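You operate a simulated robot arm through the tools that you are given. There is no shell and no other tool. Be economical: measure what you need, move in short steps, check, and stop when the job is done.

Carry out the task below with a simulated robot arm. There is one attempt and no reset: what you move stays moved.

TASK
Fetch the orange jet and stand it on top of the grey side casting.

The check looks at the end state, three seconds after you hand in, the way a careful person would. Anything else that was tipped, shoved, dropped, spilled or broken makes it a failure.

THE ROBOT
A 7-joint arm with a two-finger parallel gripper, fixed in place. Base frame: the origin is at the foot of the arm, x ahead of it, y to its left, z up; the work surface is at about z = 0. Readings come in m, degrees, newtons and seconds.
With the tool pointing down near the work surface it reaches from about 0.24 to 0.62 m from the base axis. Its first joint turns from -66.0 to 66.0 degrees. Payload 2.6 kg.
Tool frame: the origin (TCP) lies between the finger pads and is the grasp point; the fingertips stand 0.03 m ahead of it; z points along the fingers, y is the line along which they close. The gripper opens to 0.094 m. The fingers are 0.028 m wide and 0.01 m thick; the gripper's body (0.05 by 0.096 m) begins 0.055 m behind the TCP.
Orientation is told as [roll, pitch, yaw] about the base's x, y, z axes, in that order, counted from this pose: with the fingers straight down and closing along the base's y, the tool's x points along the base's -x, its y along +y and its z along -z.

THE INTERFACE
- The arm moves only by the tool play_rows. Its argument "deltas" is a list of rows, each an object of numbers (a shift or turn left out is 0, a gripper value left out holds the last): "tx", "ty", "tz": the shift along the tool's x, y, z in m; "rx", "ry", "rz": the turn, a rotation vector about the tool's x, y, z in rad; "hand": the finger opening in m, from 0 to 0.094. In form: [{"tx": .., "ty": .., "tz": .., "rx": .., "ry": .., "rz": .., "hand": ..}, ...]. A call has 1 to 12 rows; each row shifts and turns the commanded pose from where the row before left it, along the tool's axes as they then stand. A row lasts 0.2 s, in which the tool goes at most 0.05 m and 8.6 degrees; a call with a longer step from one row to the next is refused whole, and so is a gripper value outside its range. A pose out of reach is approached as far as the arm can. The call stops where the force on the tool passes 40 N (or 10 N more than at its start, if that is more) or the arm is blocked; 0.2 s more then pass. The fingers move at their own pace (about 0.072 m/s each) and stop on an object; they squeeze with about 37 N. The grip force told is the motor's: it shows also when the fingers shut on nothing. Time passes only in rows, and 0.2 s behind the last, so rows that do not move let the fingers close. It gives the time, the measured TCP pose, the force on the tool (base axes), the opening and the grip force at its end, in the units of the frame above (readings bear some noise).
- Cameras (640 x 400 px; columns grow to the right, rows downward): "scene" is fixed at [0.0357, 0.4308, 0.5682]; the picture's right is [-0.75, -0.67, 0.00], its down [-0.42, 0.47, -0.78] and it looks along [0.52, -0.58, -0.63] (base axes); focal length 267 px, centre (320, 200). "wrist" rides on the gripper at [-0.037, 0, -0.058] in the tool frame; the picture's right is [0.00, -1.00, 0.00], its down [0.97, 0.00, -0.24] and it looks along [0.24, 0.00, 0.97] (tool axes); focal length 218 px, centre (320, 200). There is no depth. A picture from a camera that has moved, and an enlarged one, comes with that camera's place and axes in the base frame and with its lens. The place of the scene camera against the robot may be out by one fixed shift of up to 0.018 m in any direction.
- capture(camera): a new picture of that camera. It takes no simulated time.
- inspect(camera, box): a new picture of the part [left, top, right, bottom] of that camera's present view, enlarged. It takes no simulated time.
- job_done(): hands the job in; it is judged then, once.

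Work in short steps. Places have to be worked out from the pictures, the camera data and where the tool is seen: move nearer, look again, correct. Check each grasp and each placing, and mend what went wrong. You have 90 turns and 42 pictures in all, those below and enlarged ones among them. Open the gripper and draw the arm clear of the work before you hand the job in, unless the task says otherwise; then end with one line.

The tools are called after "Emit:" as name(argument=value, ...) on one line, values as JSON. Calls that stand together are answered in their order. play_rows: Moves the arm, as the interface text tells. Its arguments: {"type":"object","properties":{"deltas":{"type":"array","items":{"type":"object","properties":{"tx":{"type":"number"},"ty":{"type":"number"},"tz":{"type":"number"},"rx":{"type":"number"},"ry":{"type":"number"},"rz":{"type":"number"},"hand":{"type":"number"}}}}},"required":["deltas"]} The other tools are called the same way: capture (camera) takes a picture; inspect (camera, box) takes an enlarged picture of a part of a camera's view; job_done () hands the job in.

At the start:

```text
t: 0.0
tcp_pos: [0.3847, 0.1082, 0.3187]
orientation: [0.0, 0.0, 0.0]
wrist_force: [0.5, 0.1, -0.2]
gripper_width: 0.0938
gripper_force: 0.2
```

scene: 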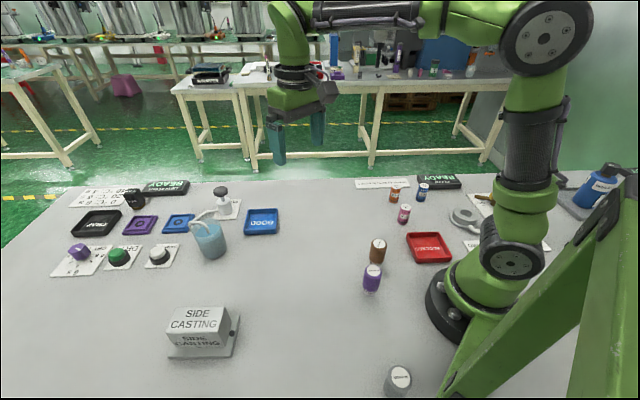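
wrist: 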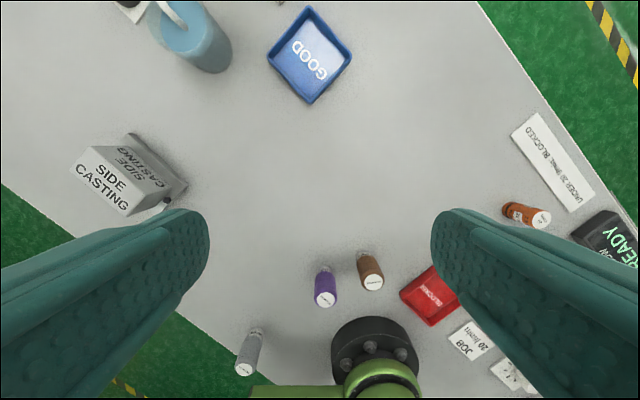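

The orange item seems to be at scene (394,195), with a brown one further forward. I'll look closer at both and at the casting.

Emit:
inspect(camera="scene", box=[340, 165, 480, 300])

Emit:
inspect(camera="scene", box=[150, 290, 260, 370])

Emit:
inspect(camera="wrist", box=[480, 100, 640, 280])

```text
2.96 times, centred on (410, 232) of scene
camera zoom: at [0.0357, 0.4308, 0.5682], right [-0.75, -0.67, 0.0], down [-0.42, 0.47, -0.78], along [0.52, -0.58, -0.63], focal length 791 px, centre (53, 104)
```

zoom: 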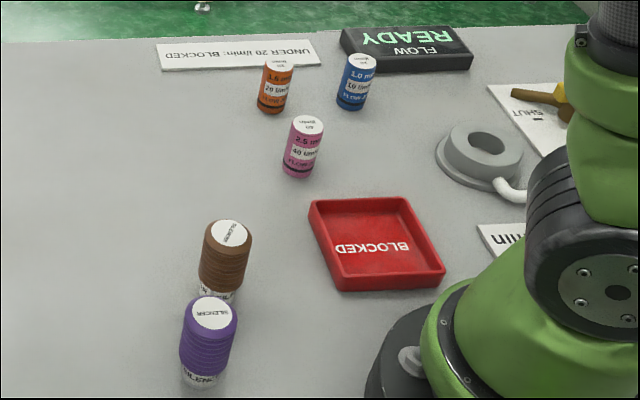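

```text
5.00 times, centred on (205, 330) of scene
camera zoom: at [0.0357, 0.4308, 0.5682], right [-0.75, -0.67, 0.0], down [-0.42, 0.47, -0.78], along [0.52, -0.58, -0.63], focal length 1334 px, centre (895, -450)
```

zoom: 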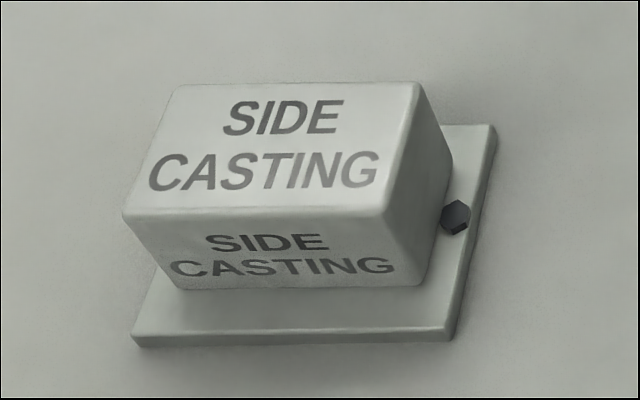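

```text
2.22 times, centred on (560, 190) of wrist
camera zoom: at [0.4224, 0.1082, 0.3768], right [0.0, -1.0, 0.0], down [-0.97, 0.0, 0.24], along [-0.24, 0.0, -0.97], focal length 485 px, centre (-213, 222)
```

zoom: 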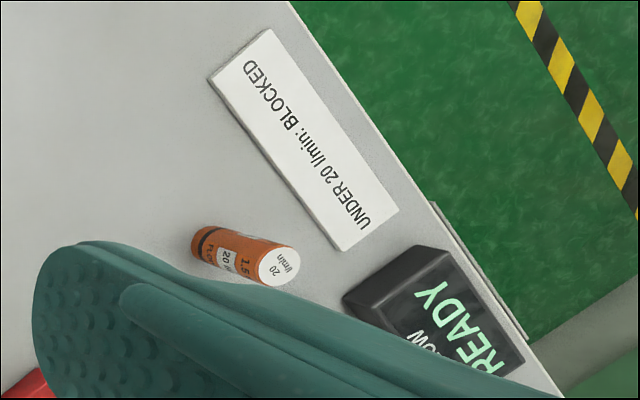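

The orange jet ("1.5 / 20 l/min") stands near (0.31, -0.24), with its neighbours about 0.09 m away. I'll move above it for a better look.

Emit:
play_rows(deltas=[{"tx": 0.0083, "ty": -0.0381, "tz": 0.0133, "hand": 0.07}, {"tx": 0.0083, "ty": -0.0381, "tz": 0.0133}, {"tx": 0.0083, "ty": -0.0381, "tz": 0.0133}, {"tx": 0.0083, "ty": -0.0381, "tz": 0.0133}, {"tx": 0.0083, "ty": -0.0381, "tz": 0.0133}, {"tx": 0.0083, "ty": -0.0381, "tz": 0.0133}, {"tx": 0.0083, "ty": -0.0381, "tz": 0.0133}, {"tx": 0.0083, "ty": -0.0381, "tz": 0.0133}, {"tx": 0.0083, "ty": -0.0381, "tz": 0.0133}, {}])

Emit:
capture(camera="wrist")

```text
t: 2.2
tcp_pos: [0.3097, -0.2347, 0.1988]
orientation: [-0.1, 0.0, 0.0]
wrist_force: [1.0, 0.5, 0.4]
gripper_width: 0.0697
gripper_force: 0.1
```

```text
36 pictures are left
camera wrist: at [0.3476, -0.2348, 0.2565], right [0.0, -1.0, 0.0], down [-0.97, 0.0, 0.24], along [-0.24, 0.0, -0.97], focal length 218 px, centre (320, 200)
```

wrist: 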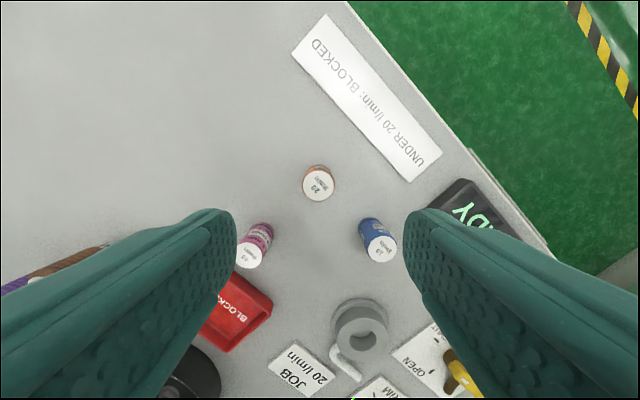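

The jet is at about (0.313, -0.233). I'll enlarge the view to pin down its height and diameter.

Emit:
inspect(camera="wrist", box=[270, 150, 366, 210])

Emit:
inspect(camera="scene", box=[370, 175, 434, 215])

```text
6.67 times, centred on (318, 180) of wrist
camera zoom: at [0.3476, -0.2348, 0.2565], right [0.0, -1.0, 0.0], down [-0.97, 0.0, 0.24], along [-0.24, 0.0, -0.97], focal length 1455 px, centre (333, 333)
```

zoom: 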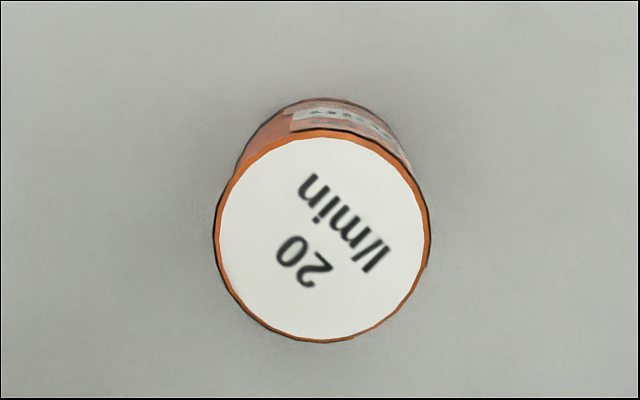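

```text
10.00 times, centred on (402, 195) of scene
camera zoom: at [0.0357, 0.4307, 0.5682], right [-0.75, -0.67, 0.0], down [-0.42, 0.47, -0.78], along [0.52, -0.58, -0.63], focal length 2669 px, centre (-500, 250)
```

zoom: 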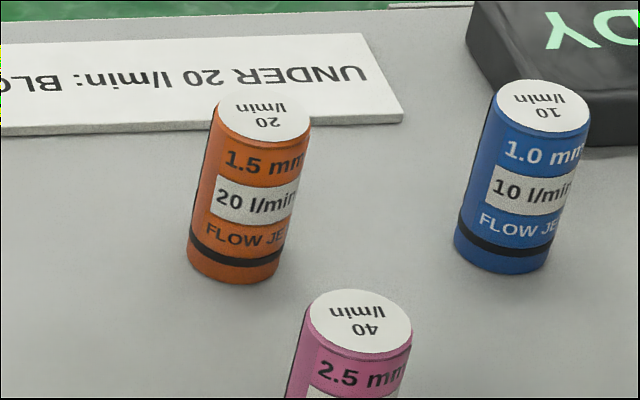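

The jet is about 30 mm across and 58 mm tall, centred at (0.312, -0.233). I'll lower to TCP z of about 0.042, leaving the gripper at 0.07.

Emit:
play_rows(deltas=[{"tx": -0.002, "ty": 0.0014, "tz": 0.03}, {"tz": 0.035}, {"tz": 0.035}, {"tz": 0.03}, {"tz": 0.02}, {"tz": 0.007}, {}])

Emit:
capture(camera="wrist")

```text
t: 3.8
tcp_pos: [0.3132, -0.2331, 0.0416]
orientation: [0.0, -0.1, 0.0]
wrist_force: [0.3, 0.5, 0.2]
gripper_width: 0.0701
gripper_force: 0.2
```

```text
33 pictures are left
camera wrist: at [0.3498, -0.2336, 0.1], right [0.0, -1.0, 0.0], down [-0.97, 0.0, 0.24], along [-0.24, 0.0, -0.97], focal length 218 px, centre (320, 200)
```

wrist: 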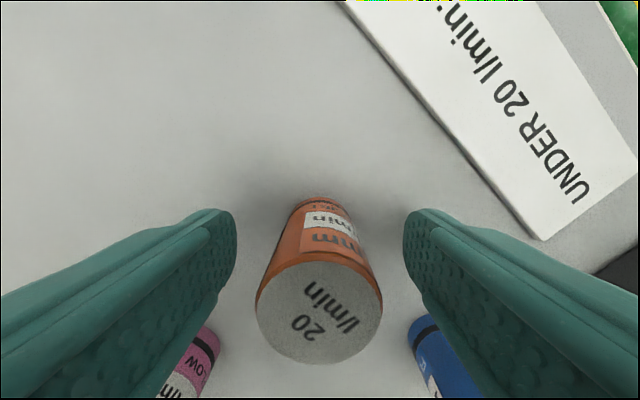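

The jet is centred between the fingers and there is no contact force. I'll close and then lift.

Emit:
play_rows(deltas=[{"hand": 0.02}, {}, {}, {}])

Emit:
play_rows(deltas=[{"tz": -0.01}, {"tz": -0.03}, {"tz": -0.045}, {"tz": -0.045}, {"tz": -0.045}, {}])

Emit:
capture(camera="wrist")

```text
t: 4.8
tcp_pos: [0.3116, -0.2337, 0.0424]
orientation: [0.1, 0.0, 0.0]
wrist_force: [0.5, 0.1, -0.2]
gripper_width: 0.028
gripper_force: 37.2
```

```text
t: 6.2
tcp_pos: [0.3115, -0.2334, 0.2178]
orientation: [0.0, 0.0, -0.1]
wrist_force: [0.1, 0.0, -0.9]
gripper_width: 0.0284
gripper_force: 36.8
```

```text
32 pictures are left
camera wrist: at [0.3495, -0.2323, 0.2761], right [0.0, -1.0, 0.0], down [-0.97, 0.0, 0.24], along [-0.24, 0.0, -0.97], focal length 218 px, centre (320, 200)
```

wrist: 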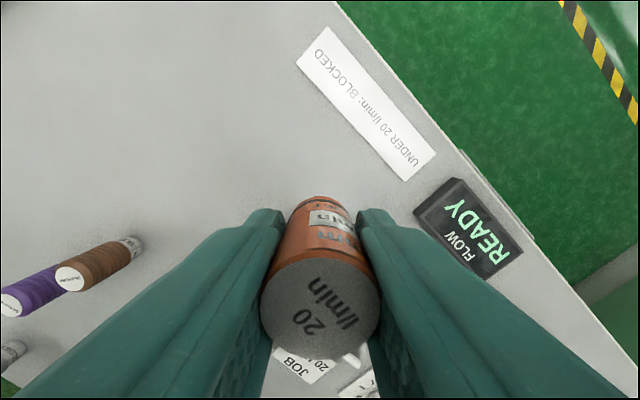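

The grip is solid at 28 mm and the jet hangs upright. I'll carry it at z of about 0.22 towards the casting, stopping short for a look.

Emit:
play_rows(deltas=[{"tx": -0.0042, "ty": 0.03}, {"tx": -0.0042, "ty": 0.0467}, {"tx": -0.0042, "ty": 0.0467}, {"tx": -0.0042, "ty": 0.0467}, {"tx": -0.0042, "ty": 0.0467}, {"tx": -0.0042, "ty": 0.0467}, {"tx": -0.0042, "ty": 0.0467}, {"tx": -0.0042, "ty": 0.0467}, {"tx": -0.0042, "ty": 0.0467}, {"tx": -0.0042, "ty": 0.0467}, {"tx": -0.0042, "ty": 0.0467}, {"tx": -0.0042, "ty": 0.03}])

Emit:
capture(camera="wrist")

Emit:
capture(camera="scene")

```text
t: 8.8
tcp_pos: [0.3613, 0.2937, 0.2184]
orientation: [0.1, -0.1, -0.1]
wrist_force: [0.3, 0.6, 0.0]
gripper_width: 0.0284
gripper_force: 37.1
```

```text
31 pictures are left
camera wrist: at [0.3999, 0.2946, 0.2751], right [0.0, -1.0, 0.0], down [-0.97, 0.0, 0.24], along [-0.24, 0.0, -0.97], focal length 218 px, centre (320, 200)
```

wrist: 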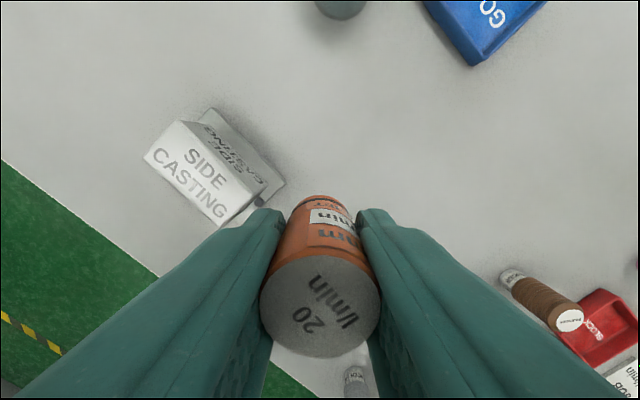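

```text
30 pictures are left
```

scene: 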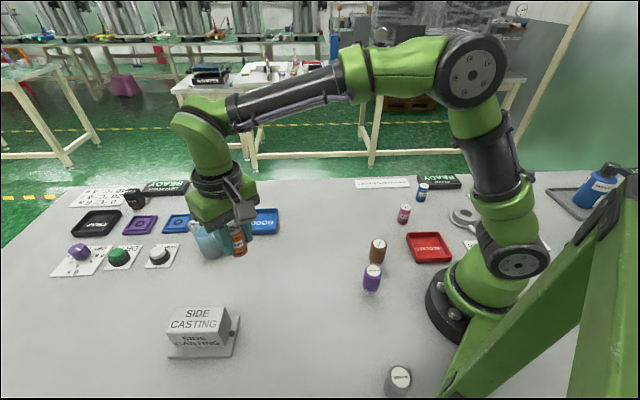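

The casting is in view to the left. I'll enlarge it in both cameras to locate its top face and height.

Emit:
inspect(camera="wrist", box=[130, 100, 290, 230])

```text
3.08 times, centred on (210, 165) of wrist
camera zoom: at [0.3999, 0.2946, 0.2751], right [0.0, -1.0, 0.0], down [-0.97, 0.0, 0.24], along [-0.24, 0.0, -0.97], focal length 672 px, centre (658, 308)
```

zoom: 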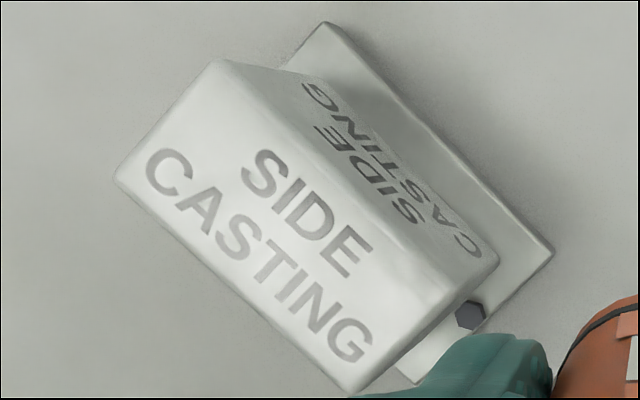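

The top face is about 0.1 x 0.045 m, centred near (0.375, 0.40). I'll shift sideways so I get a second view for the height and a clean look past the jet.

Emit:
play_rows(deltas=[{"tx": 0.012, "ty": 0.03}, {"tx": 0.012, "ty": 0.035}, {"tx": 0.012, "ty": 0.035}, {}])

Emit:
inspect(camera="wrist", box=[210, 60, 418, 190])

```text
t: 9.8
tcp_pos: [0.3262, 0.3943, 0.2184]
orientation: [-0.1, 0.1, -0.1]
wrist_force: [0.8, 0.0, -1.4]
gripper_width: 0.028
gripper_force: 37.1
```

```text
3.08 times, centred on (314, 125) of wrist
camera zoom: at [0.3641, 0.3938, 0.2757], right [0.0, -1.0, 0.0], down [-0.97, 0.0, 0.24], along [-0.24, 0.0, -0.97], focal length 672 px, centre (338, 431)
```

zoom: 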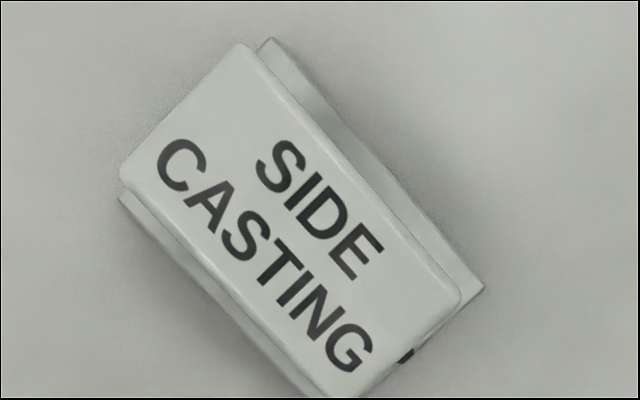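

Triangulating the two views puts the casting's top at z of about 0.075, centred at (0.374, 0.4065). I'll move over it and lower to about 15 mm above the expected contact height.

Emit:
play_rows(deltas=[{"tx": -0.024, "ty": 0.006}, {"tx": -0.024, "ty": 0.0062}, {}, {"tz": 0.03}, {"tz": 0.03}, {"tz": 0.025}, {}])

Emit:
capture(camera="wrist")

Emit:
inspect(camera="scene", box=[130, 230, 290, 370])

```text
t: 11.4
tcp_pos: [0.3735, 0.4053, 0.1331]
orientation: [0.0, 0.0, 0.0]
wrist_force: [0.9, 0.8, -1.3]
gripper_width: 0.0279
gripper_force: 36.9
```

```text
27 pictures are left
camera wrist: at [0.4113, 0.406, 0.1901], right [0.0, -1.0, 0.0], down [-0.97, 0.0, 0.24], along [-0.24, 0.0, -0.97], focal length 218 px, centre (320, 200)
```

wrist: 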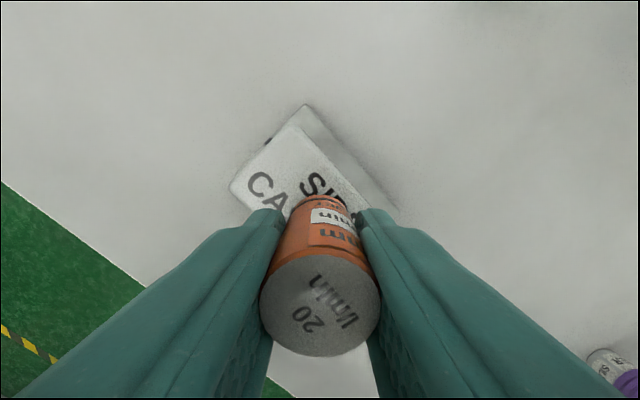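

```text
2.86 times, centred on (210, 300) of scene
camera zoom: at [0.0357, 0.4308, 0.5682], right [-0.75, -0.67, 0.0], down [-0.42, 0.47, -0.78], along [0.52, -0.58, -0.63], focal length 763 px, centre (634, -86)
```

zoom: 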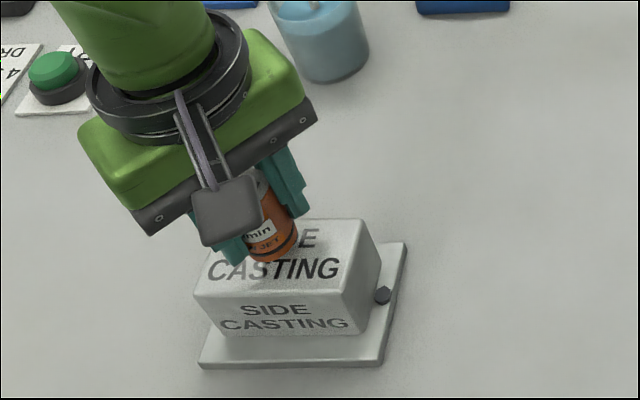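

The jet sits over the middle of the top face. I'll lower it in small steps and watch the force.

Emit:
play_rows(deltas=[{"tz": 0.005}, {"tz": 0.004}, {"tz": 0.002}, {}])

Emit:
inspect(camera="scene", box=[170, 270, 250, 350])

```text
t: 12.4
tcp_pos: [0.3745, 0.406, 0.1215]
orientation: [0.1, 0.0, 0.0]
wrist_force: [0.0, 0.2, -1.5]
gripper_width: 0.0279
gripper_force: 36.8
```

```text
5.00 times, centred on (210, 310) of scene
camera zoom: at [0.0357, 0.4308, 0.5682], right [-0.75, -0.67, 0.0], down [-0.42, 0.47, -0.78], along [0.52, -0.58, -0.63], focal length 1334 px, centre (870, -350)
```

zoom: 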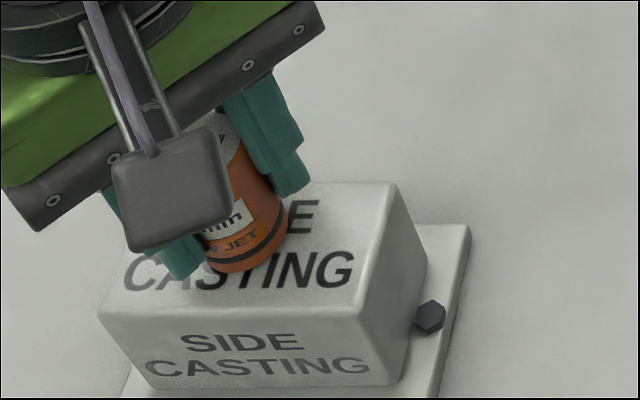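

No contact yet, so I'll go down 1 mm at a time.

Emit:
play_rows(deltas=[{"tz": 0.001}, {"tz": 0.001}, {"tz": 0.001}, {}])

```text
t: 13.4
tcp_pos: [0.375, 0.4063, 0.1185]
orientation: [0.0, 0.0, 0.0]
wrist_force: [0.6, 0.2, 1.8]
gripper_width: 0.028
gripper_force: 36.9
```

Emit:
play_rows(deltas=[{"tz": 0.001}, {}])

```text
t: 14.0
tcp_pos: [0.3742, 0.4059, 0.119]
orientation: [0.1, -0.2, -0.1]
wrist_force: [-1.9, -3.1, 10.5]
gripper_width: 0.028
gripper_force: 37.2
```

Upward force rose to 10 N, so the jet is seated at TCP z of about 0.1185. I'll ease off slightly, then open.

Emit:
play_rows(deltas=[{"tz": -0.0008}, {"hand": 0.036}, {"hand": 0.05}, {"hand": 0.06}, {}])

Emit:
capture(camera="wrist")

```text
t: 15.2
tcp_pos: [0.3755, 0.4057, 0.1177]
orientation: [0.0, 0.0, 0.0]
wrist_force: [-0.5, 0.8, -0.3]
gripper_width: 0.06
gripper_force: 0.1
```

```text
24 pictures are left
camera wrist: at [0.4119, 0.4059, 0.176], right [0.0, -1.0, 0.0], down [-0.97, 0.0, 0.24], along [-0.24, 0.0, -0.97], focal length 218 px, centre (320, 200)
```

wrist: 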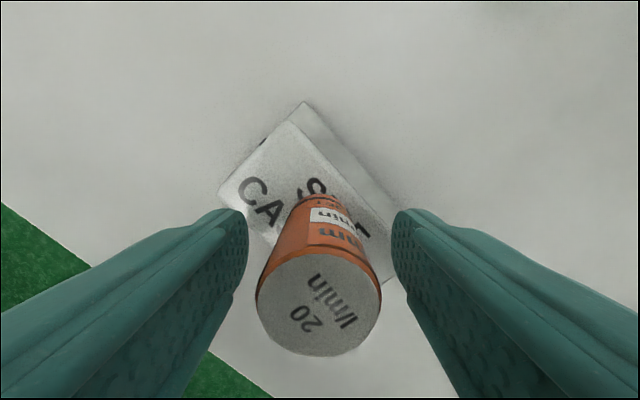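

The jet stands free between the open fingers. I'll rise straight up and draw back clear.

Emit:
play_rows(deltas=[{"tz": -0.01}, {"tz": -0.03}, {"tz": -0.04}, {"tz": -0.04}, {"tx": 0.02, "ty": -0.04}, {"tx": 0.02, "ty": -0.04}, {"tx": 0.01, "ty": -0.045}, {"ty": -0.045}, {}])

Emit:
inspect(camera="scene", box=[150, 250, 270, 370])

Emit:
capture(camera="scene")

```text
t: 17.2
tcp_pos: [0.3253, 0.2361, 0.2386]
orientation: [0.0, 0.0, 0.1]
wrist_force: [-0.5, 0.1, 0.4]
gripper_width: 0.0599
gripper_force: 0.1
```

```text
3.33 times, centred on (210, 310) of scene
camera zoom: at [0.0357, 0.4307, 0.5682], right [-0.75, -0.67, 0.0], down [-0.42, 0.47, -0.78], along [0.52, -0.58, -0.63], focal length 890 px, centre (687, -167)
```

zoom: 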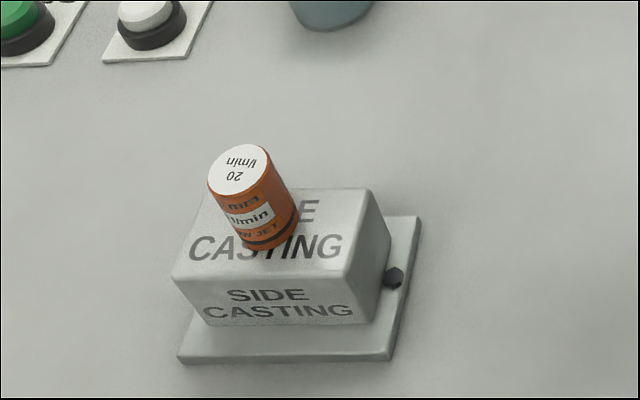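

```text
22 pictures are left
```

scene: 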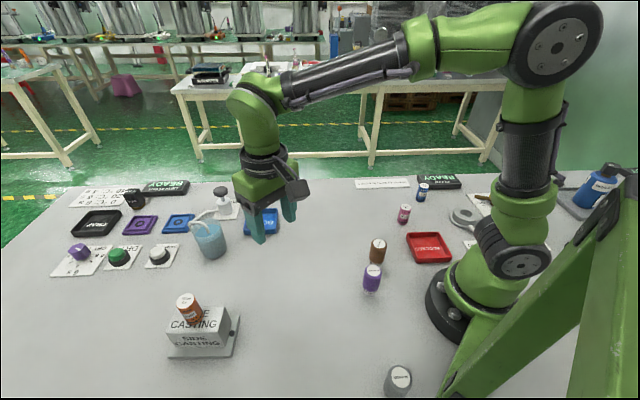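

The jet stands upright on the middle of the casting's top, its apparent lean matches the camera's perspective, nothing else has moved, and the arm is clear. I'll hand in.

Emit:
job_done()

```text
The job is handed in.
```

The orange jet is standing upright on top of the grey side casting, with the gripper open, the arm drawn clear and nothing else disturbed; the job is handed in.
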